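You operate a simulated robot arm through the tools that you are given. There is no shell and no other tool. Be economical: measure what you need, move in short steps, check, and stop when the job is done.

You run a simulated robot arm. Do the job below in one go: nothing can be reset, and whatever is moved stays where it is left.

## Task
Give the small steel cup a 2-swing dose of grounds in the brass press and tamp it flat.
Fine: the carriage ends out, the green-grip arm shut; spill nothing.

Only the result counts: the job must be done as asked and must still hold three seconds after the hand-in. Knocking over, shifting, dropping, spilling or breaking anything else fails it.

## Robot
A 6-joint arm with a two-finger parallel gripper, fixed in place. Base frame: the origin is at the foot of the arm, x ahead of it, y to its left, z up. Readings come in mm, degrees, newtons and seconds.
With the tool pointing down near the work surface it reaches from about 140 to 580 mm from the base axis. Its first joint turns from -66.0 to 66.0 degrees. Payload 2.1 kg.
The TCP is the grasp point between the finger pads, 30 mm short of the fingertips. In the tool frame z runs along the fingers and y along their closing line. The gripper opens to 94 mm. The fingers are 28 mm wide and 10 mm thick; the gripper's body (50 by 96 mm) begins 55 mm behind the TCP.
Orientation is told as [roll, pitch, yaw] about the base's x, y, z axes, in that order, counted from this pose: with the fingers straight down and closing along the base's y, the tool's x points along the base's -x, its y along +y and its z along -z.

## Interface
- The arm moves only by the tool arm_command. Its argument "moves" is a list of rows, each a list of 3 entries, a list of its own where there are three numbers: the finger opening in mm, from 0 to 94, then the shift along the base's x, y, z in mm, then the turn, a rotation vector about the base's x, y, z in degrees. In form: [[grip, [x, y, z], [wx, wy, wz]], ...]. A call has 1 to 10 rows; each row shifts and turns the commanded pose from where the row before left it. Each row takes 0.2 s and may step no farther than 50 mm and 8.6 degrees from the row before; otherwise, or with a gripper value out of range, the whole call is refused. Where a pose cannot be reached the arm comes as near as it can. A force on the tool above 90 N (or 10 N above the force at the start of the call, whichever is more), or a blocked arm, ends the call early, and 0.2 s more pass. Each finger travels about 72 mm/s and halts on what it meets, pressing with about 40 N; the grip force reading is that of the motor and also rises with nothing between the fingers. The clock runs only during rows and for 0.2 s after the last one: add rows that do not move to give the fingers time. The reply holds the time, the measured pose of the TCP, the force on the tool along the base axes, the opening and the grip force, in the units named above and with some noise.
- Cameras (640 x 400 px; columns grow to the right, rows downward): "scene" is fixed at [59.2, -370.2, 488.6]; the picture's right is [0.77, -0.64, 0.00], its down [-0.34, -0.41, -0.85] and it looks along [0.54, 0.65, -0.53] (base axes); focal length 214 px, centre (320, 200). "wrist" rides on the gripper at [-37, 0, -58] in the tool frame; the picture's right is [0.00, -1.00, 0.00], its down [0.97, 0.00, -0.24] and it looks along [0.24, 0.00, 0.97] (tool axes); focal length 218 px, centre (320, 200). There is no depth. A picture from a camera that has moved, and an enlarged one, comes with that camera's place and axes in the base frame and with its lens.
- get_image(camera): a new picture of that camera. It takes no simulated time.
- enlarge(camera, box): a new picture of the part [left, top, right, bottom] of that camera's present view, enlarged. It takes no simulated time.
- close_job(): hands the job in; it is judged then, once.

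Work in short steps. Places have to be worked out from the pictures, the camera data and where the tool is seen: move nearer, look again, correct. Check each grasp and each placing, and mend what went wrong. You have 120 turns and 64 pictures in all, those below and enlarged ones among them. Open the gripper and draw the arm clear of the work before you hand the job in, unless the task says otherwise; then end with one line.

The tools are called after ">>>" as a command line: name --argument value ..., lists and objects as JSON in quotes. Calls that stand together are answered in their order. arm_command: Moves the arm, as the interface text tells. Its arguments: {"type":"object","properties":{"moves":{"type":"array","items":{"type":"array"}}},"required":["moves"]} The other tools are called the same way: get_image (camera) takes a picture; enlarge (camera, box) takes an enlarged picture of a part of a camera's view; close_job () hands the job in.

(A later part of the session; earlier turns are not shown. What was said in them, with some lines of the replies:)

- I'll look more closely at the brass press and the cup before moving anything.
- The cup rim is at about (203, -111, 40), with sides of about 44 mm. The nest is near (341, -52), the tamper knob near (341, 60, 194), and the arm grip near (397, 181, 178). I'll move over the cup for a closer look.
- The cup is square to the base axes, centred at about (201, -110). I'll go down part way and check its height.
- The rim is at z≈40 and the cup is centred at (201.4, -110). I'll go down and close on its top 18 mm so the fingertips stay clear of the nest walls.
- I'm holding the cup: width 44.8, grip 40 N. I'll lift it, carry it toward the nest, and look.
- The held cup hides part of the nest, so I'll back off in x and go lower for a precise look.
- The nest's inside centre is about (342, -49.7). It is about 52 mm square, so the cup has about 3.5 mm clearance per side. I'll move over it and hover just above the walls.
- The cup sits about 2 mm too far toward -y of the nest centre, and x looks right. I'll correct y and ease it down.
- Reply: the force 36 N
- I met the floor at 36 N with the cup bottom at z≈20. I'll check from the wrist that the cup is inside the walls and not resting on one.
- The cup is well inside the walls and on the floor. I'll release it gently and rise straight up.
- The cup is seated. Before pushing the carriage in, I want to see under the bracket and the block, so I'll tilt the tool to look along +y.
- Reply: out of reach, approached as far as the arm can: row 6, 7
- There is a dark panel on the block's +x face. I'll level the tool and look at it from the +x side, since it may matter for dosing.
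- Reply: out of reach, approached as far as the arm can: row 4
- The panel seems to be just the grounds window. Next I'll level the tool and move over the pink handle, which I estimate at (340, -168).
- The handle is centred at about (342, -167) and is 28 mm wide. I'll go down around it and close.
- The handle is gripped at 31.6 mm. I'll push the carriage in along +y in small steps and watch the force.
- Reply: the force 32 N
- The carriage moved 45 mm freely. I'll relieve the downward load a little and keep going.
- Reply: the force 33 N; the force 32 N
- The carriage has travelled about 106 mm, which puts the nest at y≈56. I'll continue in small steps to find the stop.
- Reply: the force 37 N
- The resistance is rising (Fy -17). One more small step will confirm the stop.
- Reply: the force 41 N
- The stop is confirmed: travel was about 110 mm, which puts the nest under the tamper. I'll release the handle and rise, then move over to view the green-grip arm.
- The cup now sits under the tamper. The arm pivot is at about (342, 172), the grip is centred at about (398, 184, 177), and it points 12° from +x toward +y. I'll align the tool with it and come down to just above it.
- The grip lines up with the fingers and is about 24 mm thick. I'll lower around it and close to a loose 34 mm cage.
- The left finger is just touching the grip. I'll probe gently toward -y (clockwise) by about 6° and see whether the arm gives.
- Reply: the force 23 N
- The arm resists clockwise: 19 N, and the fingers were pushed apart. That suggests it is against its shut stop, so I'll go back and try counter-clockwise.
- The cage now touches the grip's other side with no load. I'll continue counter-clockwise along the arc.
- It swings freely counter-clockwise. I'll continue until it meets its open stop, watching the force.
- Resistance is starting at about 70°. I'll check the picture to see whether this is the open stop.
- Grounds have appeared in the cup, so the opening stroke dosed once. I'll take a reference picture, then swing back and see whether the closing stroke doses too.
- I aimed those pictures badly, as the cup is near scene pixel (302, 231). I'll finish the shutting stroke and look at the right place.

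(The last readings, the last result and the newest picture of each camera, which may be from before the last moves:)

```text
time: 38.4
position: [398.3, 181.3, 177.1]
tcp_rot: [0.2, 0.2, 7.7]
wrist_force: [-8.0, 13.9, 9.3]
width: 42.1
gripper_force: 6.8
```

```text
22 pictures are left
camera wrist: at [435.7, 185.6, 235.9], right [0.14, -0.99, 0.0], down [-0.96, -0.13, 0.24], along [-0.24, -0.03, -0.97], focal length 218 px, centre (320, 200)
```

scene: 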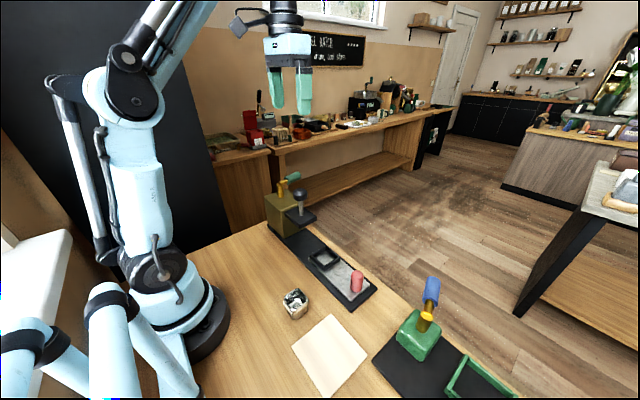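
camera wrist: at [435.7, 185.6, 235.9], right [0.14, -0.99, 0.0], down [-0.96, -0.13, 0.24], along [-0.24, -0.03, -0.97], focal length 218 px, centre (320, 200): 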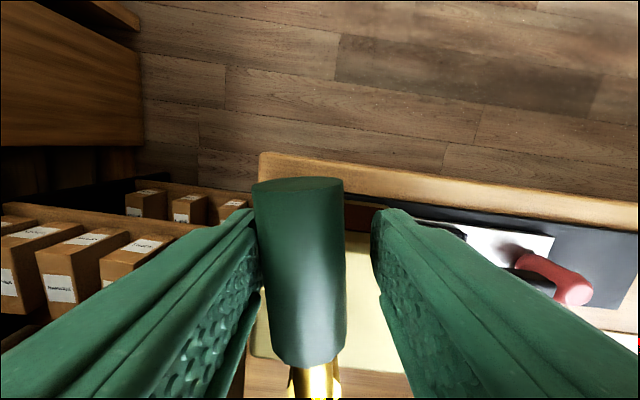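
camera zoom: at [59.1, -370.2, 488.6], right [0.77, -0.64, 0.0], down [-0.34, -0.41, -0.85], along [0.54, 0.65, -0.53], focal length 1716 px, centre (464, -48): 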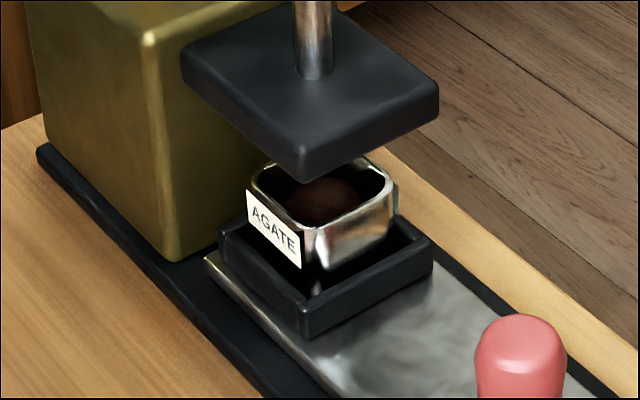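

The mound has the same size as before, so only the opening stroke doses, and the arm is back at its shut stop. Next comes the second swing.

>>> arm_command --moves '[[34, [-0.5, 4, 0], [0, 0, 4]], [34, [-1.6, 7.6, 0], [0, 0, 8]], [34, [-3.3, 7.3, 0], [0, 0, 8]], [34, [-4.2, 6.7, 0], [0, 0, 8]], [34, [-5.1, 6.1, 0], [0, 0, 8]], [34, [-5.9, 5.3, 0], [0, 0, 8]], [34, [-6.6, 4.5, 0], [0, 0, 8]], [34, [-7.1, 3.4, 0], [0, 0, 8]], [34, [-7.6, 2.5, 0], [0, 0, 8]], [34, [0, 0, 0], [0, 0, 0]]]'

>>> enlarge --camera "scene" --box '[272, 206, 332, 256]'

```text
time: 40.6
position: [357.3, 224.8, 179.2]
tcp_rot: [-0.1, 0.2, 75.8]
wrist_force: [11.2, -11.0, 7.5]
width: 41.6
gripper_force: 6.3
```

```text
8.00 times, centred on (302, 231) of scene
camera zoom: at [59.1, -370.3, 488.5], right [0.77, -0.64, 0.0], down [-0.34, -0.41, -0.85], along [0.54, 0.65, -0.53], focal length 1716 px, centre (464, -48)
```

zoom: 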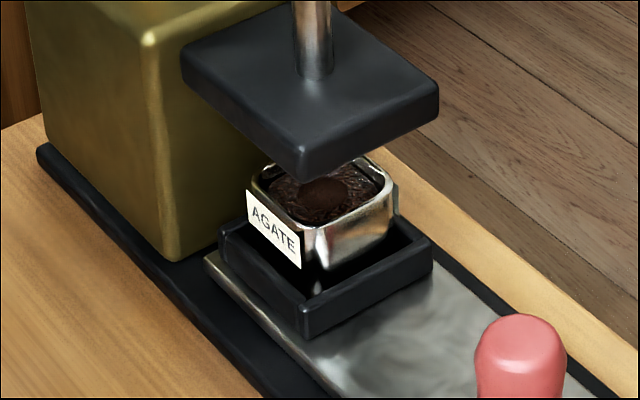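

The second dose has filled the cup further, with nothing spilled. I'll swing the arm back to its shut stop.

>>> arm_command --moves '[[34, [7.6, -2.5, 0], [0, 0, -8]], [34, [7.1, -3.4, 0], [0, 0, -8]], [34, [6.6, -4.5, 0], [0, 0, -8]], [34, [5.9, -5.3, 0], [0, 0, -8]], [34, [5.1, -6.1, 0], [0, 0, -8]], [34, [4.2, -6.7, 0], [0, 0, -8]], [34, [3.3, -7.3, 0], [0, 0, -8]], [34, [1.6, -7.6, 0], [0, 0, -8]], [34, [0.5, -4, 0], [0, 0, -4]], [34, [0, 0, 0], [0, 0, 0]]]'

```text
time: 42.8
position: [399.2, 181.0, 177.2]
tcp_rot: [0.1, 0.2, 7.8]
wrist_force: [-6.5, 14.7, 1.9]
width: 42.5
gripper_force: 7.4
```

The arm is shut, and I read 15 N against the stop. I'll back off to unload, open, and rise clear.

>>> arm_command --moves '[[44, [-0.5, 3, 0], [0, 0, 4]], [60, [0, 0, 0], [0, 0, 0]], [64, [0, 0, 0], [0, 0, 0]], [64, [0, 0, 20], [0, 0, 0]], [64, [0, 0, 40], [0, 0, 0]], [64, [0, 0, 40], [0, 0, 0]], [64, [0, -10, 10], [0, 0, -6]], [64, [0, -20, 0], [0, 0, -6]], [64, [0, 0, 0], [0, 0, 0]]]'

>>> get_image --camera "wrist"

```text
time: 44.8
position: [398.6, 153.0, 289.3]
tcp_rot: [0.1, 0.1, -0.3]
wrist_force: [-0.1, -0.7, 0.0]
width: 63.9
gripper_force: 0.0
```

```text
20 pictures are left
camera wrist: at [435.6, 151.5, 346.2], right [0.0, -1.0, 0.0], down [-0.97, 0.0, 0.24], along [-0.24, 0.0, -0.97], focal length 218 px, centre (320, 200)
```

wrist: 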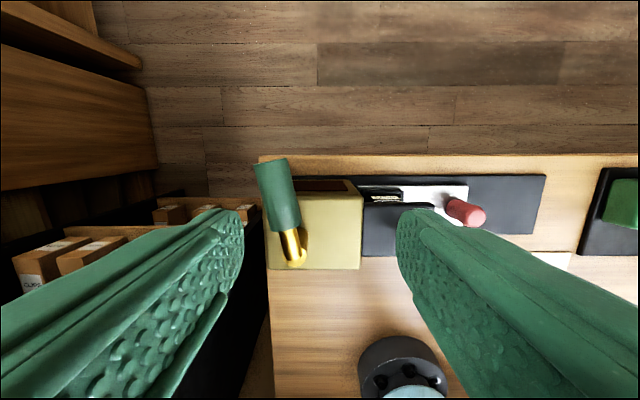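

The green arm is back at 12°, as it was at the start. The tamper knob centre is at about (342, 58, 187), with its top near z 205. I'll close the fingers and come in above it.

>>> arm_command --moves '[[40, [-14, -24, 0], [0, 0, 0]], [20, [-14, -24, 0], [0, 0, 0]], [0, [-14, -24, 0], [0, 0, 0]], [0, [-14, -23, 0], [0, 0, 0]], [0, [0, 0, -20], [0, 0, 0]], [0, [0, 0, -15], [0, 0, 0]], [0, [0, 0, 0], [0, 0, 0]]]'

>>> enlarge --camera "scene" --box '[240, 120, 360, 260]'

>>> get_image --camera "wrist"

```text
time: 46.4
position: [342.3, 57.2, 252.2]
tcp_rot: [0.1, 0.1, -0.2]
wrist_force: [0.2, -0.1, 0.3]
width: 0.0
gripper_force: 33.2
```

```text
2.86 times, centred on (300, 190) of scene
camera zoom: at [59.2, -370.3, 488.6], right [0.77, -0.64, 0.0], down [-0.34, -0.41, -0.85], along [0.54, 0.65, -0.53], focal length 613 px, centre (377, 229)
```

zoom: 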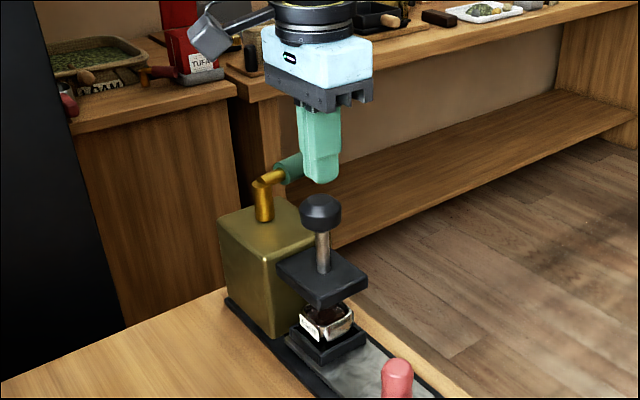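

```text
18 pictures are left
camera wrist: at [379.0, 56.5, 309.6], right [0.0, -1.0, 0.0], down [-0.97, 0.0, 0.24], along [-0.24, 0.0, -0.97], focal length 218 px, centre (320, 200)
```

wrist: 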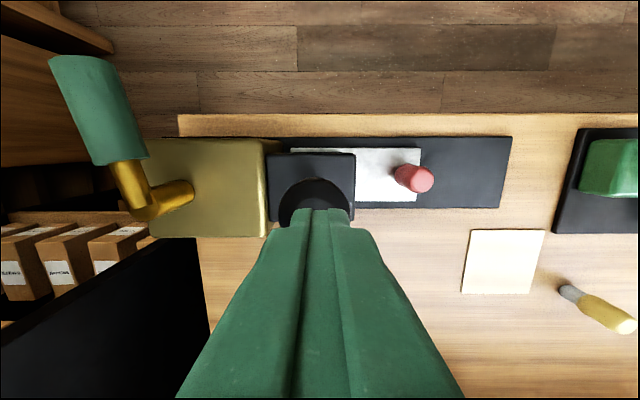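

The fingertips are within about 2 mm of the knob axis. I'll shift slightly in +y and press down slowly.

>>> arm_command --moves '[[0, [0, 2, -8], [0, 0, 0]], [0, [0, 0, -5], [0, 0, 0]], [0, [0, 0, -4], [0, 0, 0]], [0, [0, 0, -4], [0, 0, 0]], [0, [0, 0, -4], [0, 0, 0]], [0, [0, 0, 0], [0, 0, 0]]]'

```text
time: 47.8
position: [342.2, 59.5, 228.7]
tcp_rot: [0.1, 0.1, -0.2]
wrist_force: [0.7, -0.9, 1.3]
width: 0.0
gripper_force: 33.2
```

>>> arm_command --moves '[[0, [0, 0, -4], [0, 0, 0]], [0, [0, 0, -4], [0, 0, 0]], [0, [0, 0, -4], [0, 0, 0]], [0, [0, 0, -4], [0, 0, 0]], [0, [0, 0, 0], [0, 0, 0]]]'

>>> enlarge --camera "scene" --box '[250, 140, 350, 260]'

```text
time: 49.0
position: [342.3, 59.8, 212.1]
tcp_rot: [0.1, 0.1, -0.2]
wrist_force: [0.5, 0.0, 0.0]
width: 0.0
gripper_force: 32.9
```

```text
3.33 times, centred on (300, 200) of scene
camera zoom: at [59.2, -370.3, 488.6], right [0.77, -0.64, 0.0], down [-0.34, -0.41, -0.85], along [0.54, 0.65, -0.53], focal length 715 px, centre (387, 200)
```

zoom: 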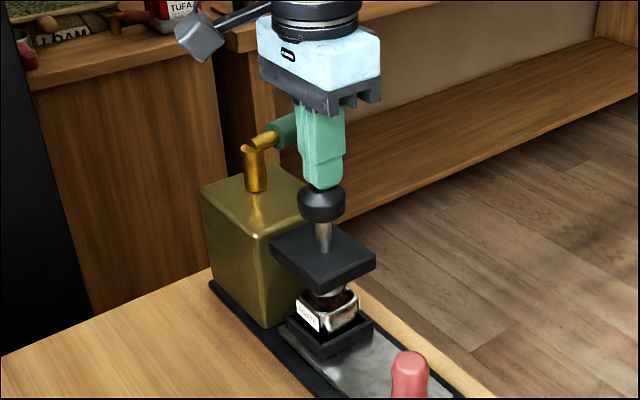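

The tamper is going down with almost no resistance, and its head now shows under the bracket. I'll continue until it presses the grounds.

>>> arm_command --moves '[[0, [0, 0, -4], [0, 0, 0]], [0, [0, 0, -4], [0, 0, 0]], [0, [0, 0, -3], [0, 0, 0]], [0, [0, 0, 0], [0, 0, 0]]]'

```text
time: 50.0
position: [343.8, 59.2, 200.4]
tcp_rot: [0.1, 0.1, -0.2]
wrist_force: [0.8, 0.0, 0.3]
width: 0.0
gripper_force: 33.3
```

>>> arm_command --moves '[[0, [0, 0, -3], [0, 0, 0]], [0, [0, 0, -3], [0, 0, 0]], [0, [0, 0, 0], [0, 0, 0]]]'

>>> enlarge --camera "scene" --box '[260, 170, 340, 260]'

```text
time: 50.8
position: [342.9, 58.5, 195.1]
tcp_rot: [0.1, 0.1, -0.1]
wrist_force: [0.5, -0.4, 0.8]
width: 0.0
gripper_force: 32.9
```

```text
4.44 times, centred on (300, 215) of scene
camera zoom: at [59.2, -370.3, 488.6], right [0.77, -0.64, 0.0], down [-0.34, -0.41, -0.85], along [0.54, 0.65, -0.53], focal length 953 px, centre (409, 133)
```

zoom: 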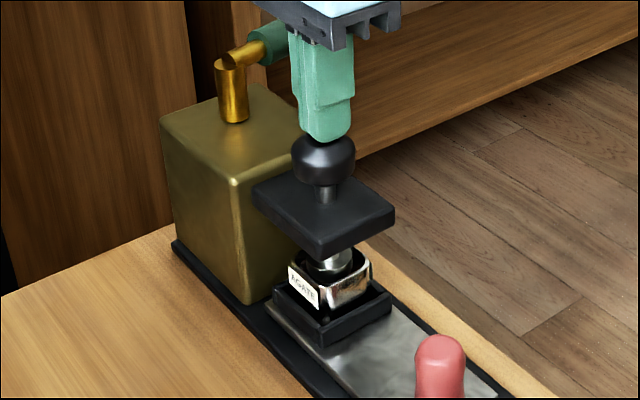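

The tamp head is entering the cup. I'll continue in 2 mm steps, watching for resistance.

>>> arm_command --moves '[[0, [0, 0, -2], [0, 0, 0]], [0, [0, 0, -2], [0, 0, 0]], [0, [0, 0, -2], [0, 0, 0]], [0, [0, 0, 0], [0, 0, 0]]]'

```text
time: 51.8
position: [341.7, 59.3, 189.2]
tcp_rot: [0.1, 0.1, -0.2]
wrist_force: [-0.9, 0.7, 0.3]
width: 0.2
gripper_force: 33.0
```

>>> arm_command --moves '[[0, [0, 0, -2], [0, 0, 0]], [0, [0, 0, -2], [0, 0, 0]], [0, [0, 0, -2], [0, 0, 0]], [0, [0, 0, 0], [0, 0, 0]]]'

```text
time: 52.8
position: [342.7, 60.5, 183.7]
tcp_rot: [0.1, 0.1, -0.3]
wrist_force: [0.0, -0.5, 0.3]
width: 0.0
gripper_force: 33.3
```

>>> arm_command --moves '[[0, [0, 0, -1.5], [0, 0, 0]], [0, [0, 0, -1.5], [0, 0, 0]], [0, [0, 0, 0], [0, 0, 0]]]'

>>> enlarge --camera "scene" --box '[260, 170, 340, 260]'

```text
time: 53.6
position: [341.5, 59.5, 180.8]
tcp_rot: [0.1, 0.2, -0.2]
wrist_force: [-2.6, -2.2, 22.4]
width: 0.1
gripper_force: 33.3
```

```text
4.44 times, centred on (300, 215) of scene
camera zoom: at [59.1, -370.3, 488.6], right [0.77, -0.64, 0.0], down [-0.34, -0.41, -0.85], along [0.54, 0.65, -0.53], focal length 953 px, centre (409, 133)
```

zoom: 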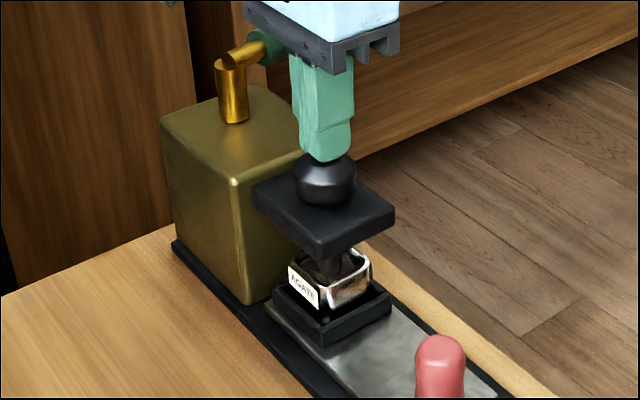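

I'm pressing the grounds now at 22 N. I'll press a little harder to tamp properly and hold briefly.

>>> arm_command --moves '[[0, [0, 0, -0.7], [0, 0, 0]], [0, [0, 0, -0.5], [0, 0, 0]], [0, [0, 0, 0], [0, 0, 0]], [0, [0, 0, 0], [0, 0, 0]], [0, [0, 0, 0], [0, 0, 0]]]'

```text
time: 54.8
position: [341.9, 58.7, 178.9]
tcp_rot: [0.0, 0.0, -0.2]
wrist_force: [-5.8, 4.2, 36.4]
width: 0.0
gripper_force: 32.9
```

>>> arm_command --moves '[[0, [0, 0, -0.8], [0, 0, 0]], [0, [0, 0, -0.4], [0, 0, 0]], [0, [0, 0, 0], [0, 0, 0]], [0, [0, 0, 0], [0, 0, 0]]]'

>>> enlarge --camera "scene" --box '[280, 200, 330, 250]'

```text
time: 55.8
position: [342.3, 60.8, 178.2]
tcp_rot: [0.2, 0.2, 0.0]
wrist_force: [-8.2, 11.1, 45.1]
width: 0.1
gripper_force: 33.4
```

```text
8.00 times, centred on (305, 225) of scene
camera zoom: at [59.0, -370.3, 488.6], right [0.77, -0.64, 0.0], down [-0.34, -0.41, -0.85], along [0.54, 0.65, -0.53], focal length 1716 px, centre (440, 0)
```

zoom: 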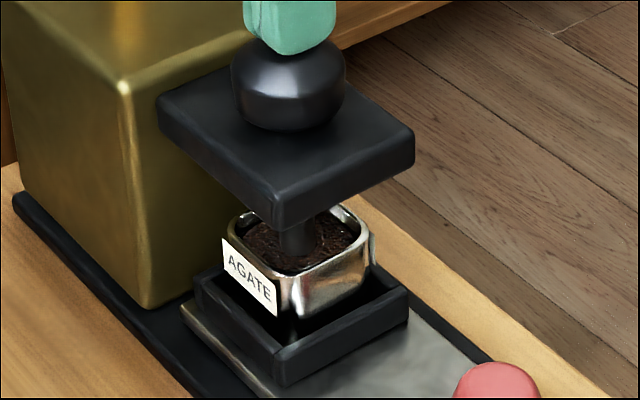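

I'm at 45 N and there is no spill. I'll press a bit further, to about 70 N.

>>> arm_command --moves '[[0, [0, 0, -0.8], [0, 0, 0]], [0, [0, 0, -0.8], [0, 0, 0]], [0, [0, 0, 0], [0, 0, 0]], [0, [0, 0, 0], [0, 0, 0]]]'

```text
time: 56.8
position: [342.2, 60.4, 178.6]
tcp_rot: [0.3, 0.2, -0.1]
wrist_force: [-14.5, 14.4, 66.4]
width: 0.0
gripper_force: 33.0
```

It is firmly bottomed: 66 N with no further travel. I'll lift off slowly and see whether the tamper returns by itself.

>>> arm_command --moves '[[0, [0, 0, 4], [0, 0, 0]], [0, [0, 0, 10], [0, 0, 0]], [0, [0, 0, 15], [0, 0, 0]], [0, [0, 0, 25], [0, 0, 0]], [0, [0, 0, 25], [0, 0, 0]], [0, [0, 0, 0], [0, 0, 0]]]'

>>> enlarge --camera "scene" --box '[270, 180, 340, 250]'

```text
time: 58.2
position: [342.9, 60.3, 254.6]
tcp_rot: [0.1, 0.1, -0.2]
wrist_force: [-0.5, -0.3, -0.2]
width: 0.0
gripper_force: 33.0
```

```text
5.71 times, centred on (305, 215) of scene
camera zoom: at [59.2, -370.2, 488.6], right [0.77, -0.64, 0.0], down [-0.34, -0.41, -0.85], along [0.54, 0.65, -0.53], focal length 1226 px, centre (406, 114)
```

zoom: 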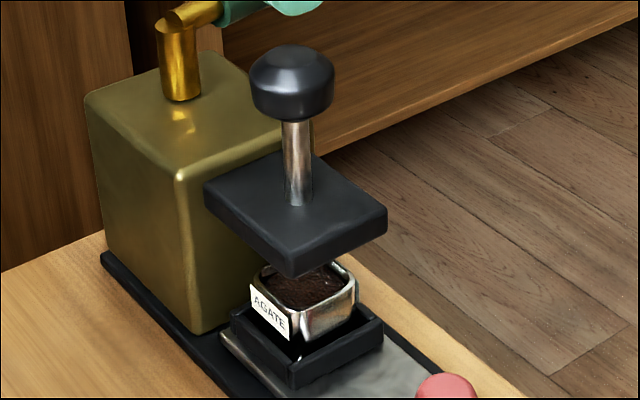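

The tamper sprang back and the grounds look flat. Next I'll move back to the pink handle, which is now at y≈-57.

>>> arm_command --moves '[[20, [0, -39, 0], [0, 0, 0]], [50, [0, -39, 0], [0, 0, 0]], [66, [0, -39, 0], [0, 0, 0]], [66, [0, 0, -40], [0, 0, 0]], [66, [0, 0, -45], [0, 0, 0]], [66, [0, 0, 0], [0, 0, 0]]]'

>>> get_image --camera "wrist"

```text
time: 59.6
position: [340.1, -55.2, 169.6]
tcp_rot: [0.2, 0.1, -0.2]
wrist_force: [0.1, 0.9, 0.6]
width: 66.2
gripper_force: 0.1
```

```text
12 pictures are left
camera wrist: at [377.5, -55.4, 227.2], right [0.0, -1.0, 0.0], down [-0.97, 0.0, 0.24], along [-0.24, 0.0, -0.97], focal length 218 px, centre (320, 200)
```

wrist: 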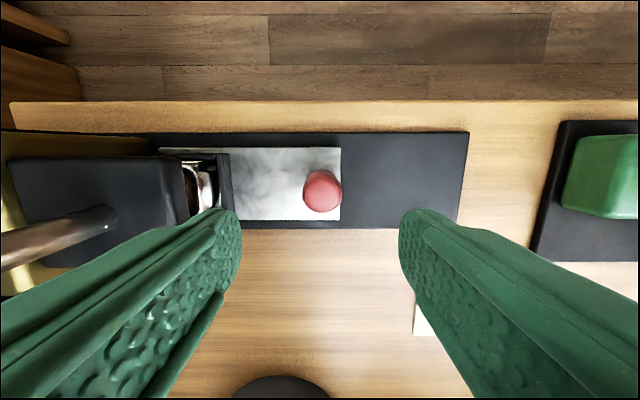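

The handle is centred at y≈-57. I'll go down around it and grip.

>>> arm_command --moves '[[66, [1, -1.5, -40], [0, 0, 0]], [66, [0, 0, -40], [0, 0, 0]], [66, [0, 0, -30], [0, 0, 0]], [66, [0, 0, 0], [0, 0, 0]], [45, [0, 0, 0], [0, 0, 0]], [22, [0, 0, 0], [0, 0, 0]], [22, [0, 0, 0], [0, 0, 0]], [22, [0, 0, 0], [0, 0, 0]]]'

```text
time: 61.4
position: [342.9, -57.8, 58.9]
tcp_rot: [0.0, 0.1, -0.2]
wrist_force: [0.4, 1.2, -18.0]
width: 32.0
gripper_force: 45.4
```

The handle is gripped. I'll pull the carriage out smoothly along -y.

>>> arm_command --moves '[[22, [0, -4, 0], [0, 0, 0]], [22, [0, -7, 0], [0, 0, 0]], [22, [0, -8, 0], [0, 0, 0]], [22, [0, -8, 0], [0, 0, 0]], [22, [0, -8, 0], [0, 0, 0]], [22, [0, -8, 0], [0, 0, 0]], [22, [0, -7, 0], [0, 0, 0]], [22, [0, 0, 0], [0, 0, 0]]]'

```text
time: 63.2
position: [342.0, -109.2, 59.8]
tcp_rot: [0.1, 0.3, -0.2]
wrist_force: [-27.2, 1.8, -13.4]
width: 31.4
gripper_force: 45.6
```

A sideways load of -27 N has built up, so I'll ease x by 0.6 mm and continue outward.

>>> arm_command --moves '[[22, [-0.6, -5, 0], [0, 0, 0]], [22, [0, -8, 0], [0, 0, 0]], [22, [0, -8, 0], [0, 0, 0]], [22, [0, -8, 0], [0, 0, 0]], [22, [0, -8, 0], [0, 0, 0]], [22, [0, -8, 0], [0, 0, 0]], [22, [0, -5, 0], [0, 0, 0]], [22, [0, 0, 0], [0, 0, 0]]]'

```text
time: 65.0
position: [341.7, -159.3, 58.8]
tcp_rot: [0.2, 0.3, -0.2]
wrist_force: [-19.0, 1.4, 30.8]
width: 31.9
gripper_force: 45.1
```

>>> arm_command --moves '[[22, [-0.3, -3, 0.4], [0, 0, 0]], [22, [0, -3, 0], [0, 0, 0]], [22, [0, -2, 0], [0, 0, 0]], [22, [0, 0, 0], [0, 0, 0]]]'

```text
time: 66.0
position: [343.1, -166.7, 59.7]
tcp_rot: [0.2, 0.2, -0.2]
wrist_force: [-14.9, 2.2, -23.6]
width: 31.8
gripper_force: 45.1
```

The carriage is about back where it started. I'll take tiny further steps to feel for the out stop.

>>> arm_command --moves '[[22, [0, -1, -0.2], [0, 0, 0]], [22, [0, -1, 0], [0, 0, 0]], [22, [0, 0, 0], [0, 0, 0]]]'

>>> get_image --camera "wrist"

```text
time: 66.8
position: [342.2, -166.8, 59.9]
tcp_rot: [0.4, 0.2, -0.2]
wrist_force: [-21.4, 20.9, -24.7]
width: 31.7
gripper_force: 45.1
```

```text
11 pictures are left
camera wrist: at [379.7, -167.6, 117.3], right [0.0, -1.0, -0.01], down [-0.97, 0.0, 0.25], along [-0.25, 0.01, -0.97], focal length 218 px, centre (320, 200)
```

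wrist: 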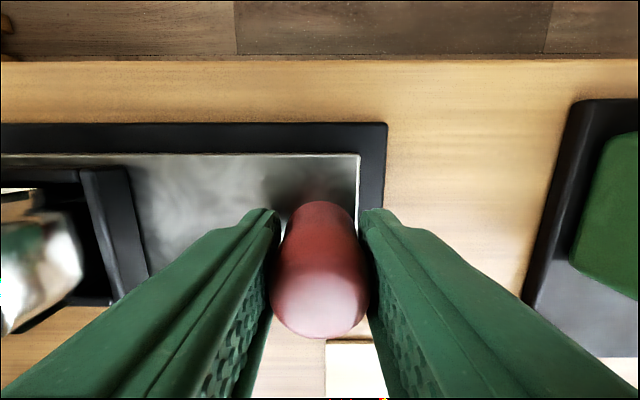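

The out stop is reached: Fy is 21 N with no more motion. I'll unload, release, and rise straight up.

>>> arm_command --moves '[[22, [-0.5, 0.5, -0.4], [0, 0, 0]], [40, [0, 0.3, 0], [0, 0, 0]], [60, [0, 0, 0], [0, 0, 0]], [66, [0, 0, 0], [0, 0, 0]], [66, [0, 0, 30], [0, 0, 0]], [66, [0, 0, 45], [0, 0, 0]], [66, [0, 0, 45], [0, 0, 0]], [66, [-20, 20, 40], [0, 0, 0]], [66, [-30, 20, 30], [0, 0, 0]], [66, [0, 0, 0], [0, 0, 0]]]'

>>> enlarge --camera "scene" --box '[260, 170, 390, 310]'

>>> get_image --camera "wrist"

>>> enlarge --camera "scene" --box '[310, 235, 350, 275]'

```text
time: 69.0
position: [294.8, -127.6, 251.0]
tcp_rot: [0.1, 0.1, -0.2]
wrist_force: [0.0, 0.2, -0.7]
width: 66.0
gripper_force: 0.0
```

```text
2.86 times, centred on (325, 240) of scene
camera zoom: at [59.2, -370.2, 488.6], right [0.77, -0.64, 0.0], down [-0.34, -0.41, -0.85], along [0.54, 0.65, -0.53], focal length 613 px, centre (306, 86)
```

zoom: 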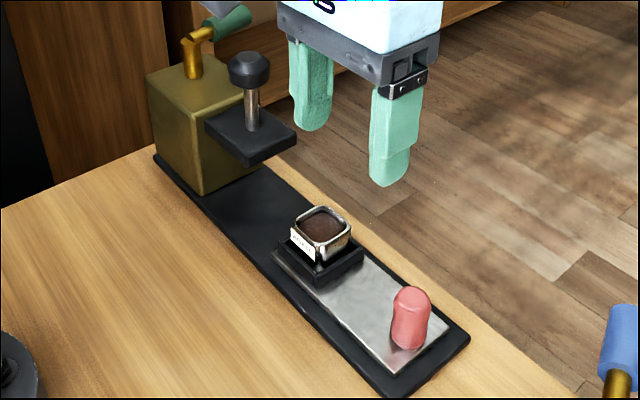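

```text
9 pictures are left
camera wrist: at [332.1, -128.4, 309.5], right [0.0, -1.0, 0.0], down [-0.97, 0.0, 0.24], along [-0.24, 0.0, -0.97], focal length 218 px, centre (320, 200)
```

wrist: 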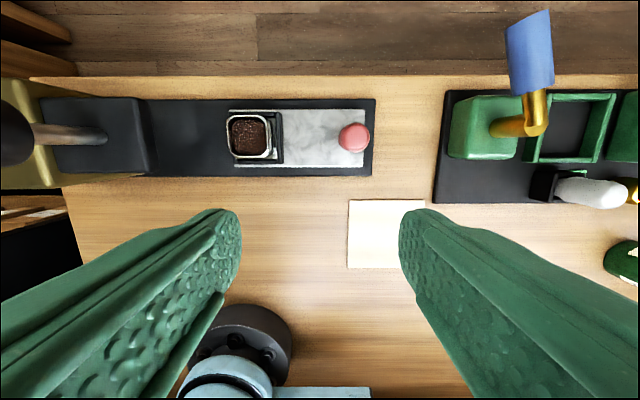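

```text
10.00 times, centred on (330, 255) of scene
camera zoom: at [59.2, -370.2, 488.6], right [0.77, -0.64, 0.0], down [-0.34, -0.41, -0.85], along [0.54, 0.65, -0.53], focal length 2145 px, centre (220, -350)
```

zoom: 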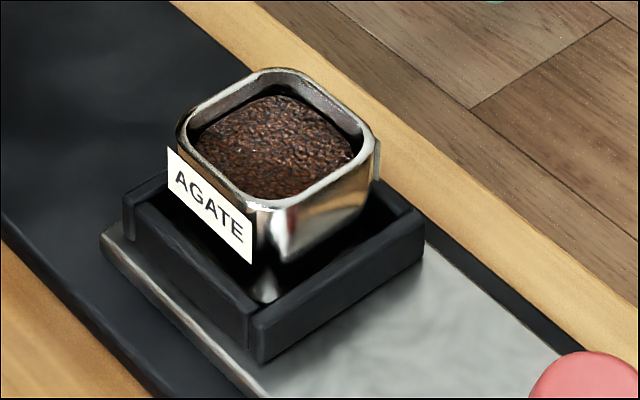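

The cup sits in the nest with a flat bed of grounds and nothing spilled. The carriage is out, the green-grip arm is shut, and the gripper is open and clear, so I'm handing in.

>>> close_job

```text
The job is handed in.
```

The small steel cup holds a 2-swing dose, tamped flat in the brass press; the carriage is out, the green-grip arm is shut, and I saw no spill in the final pictures.
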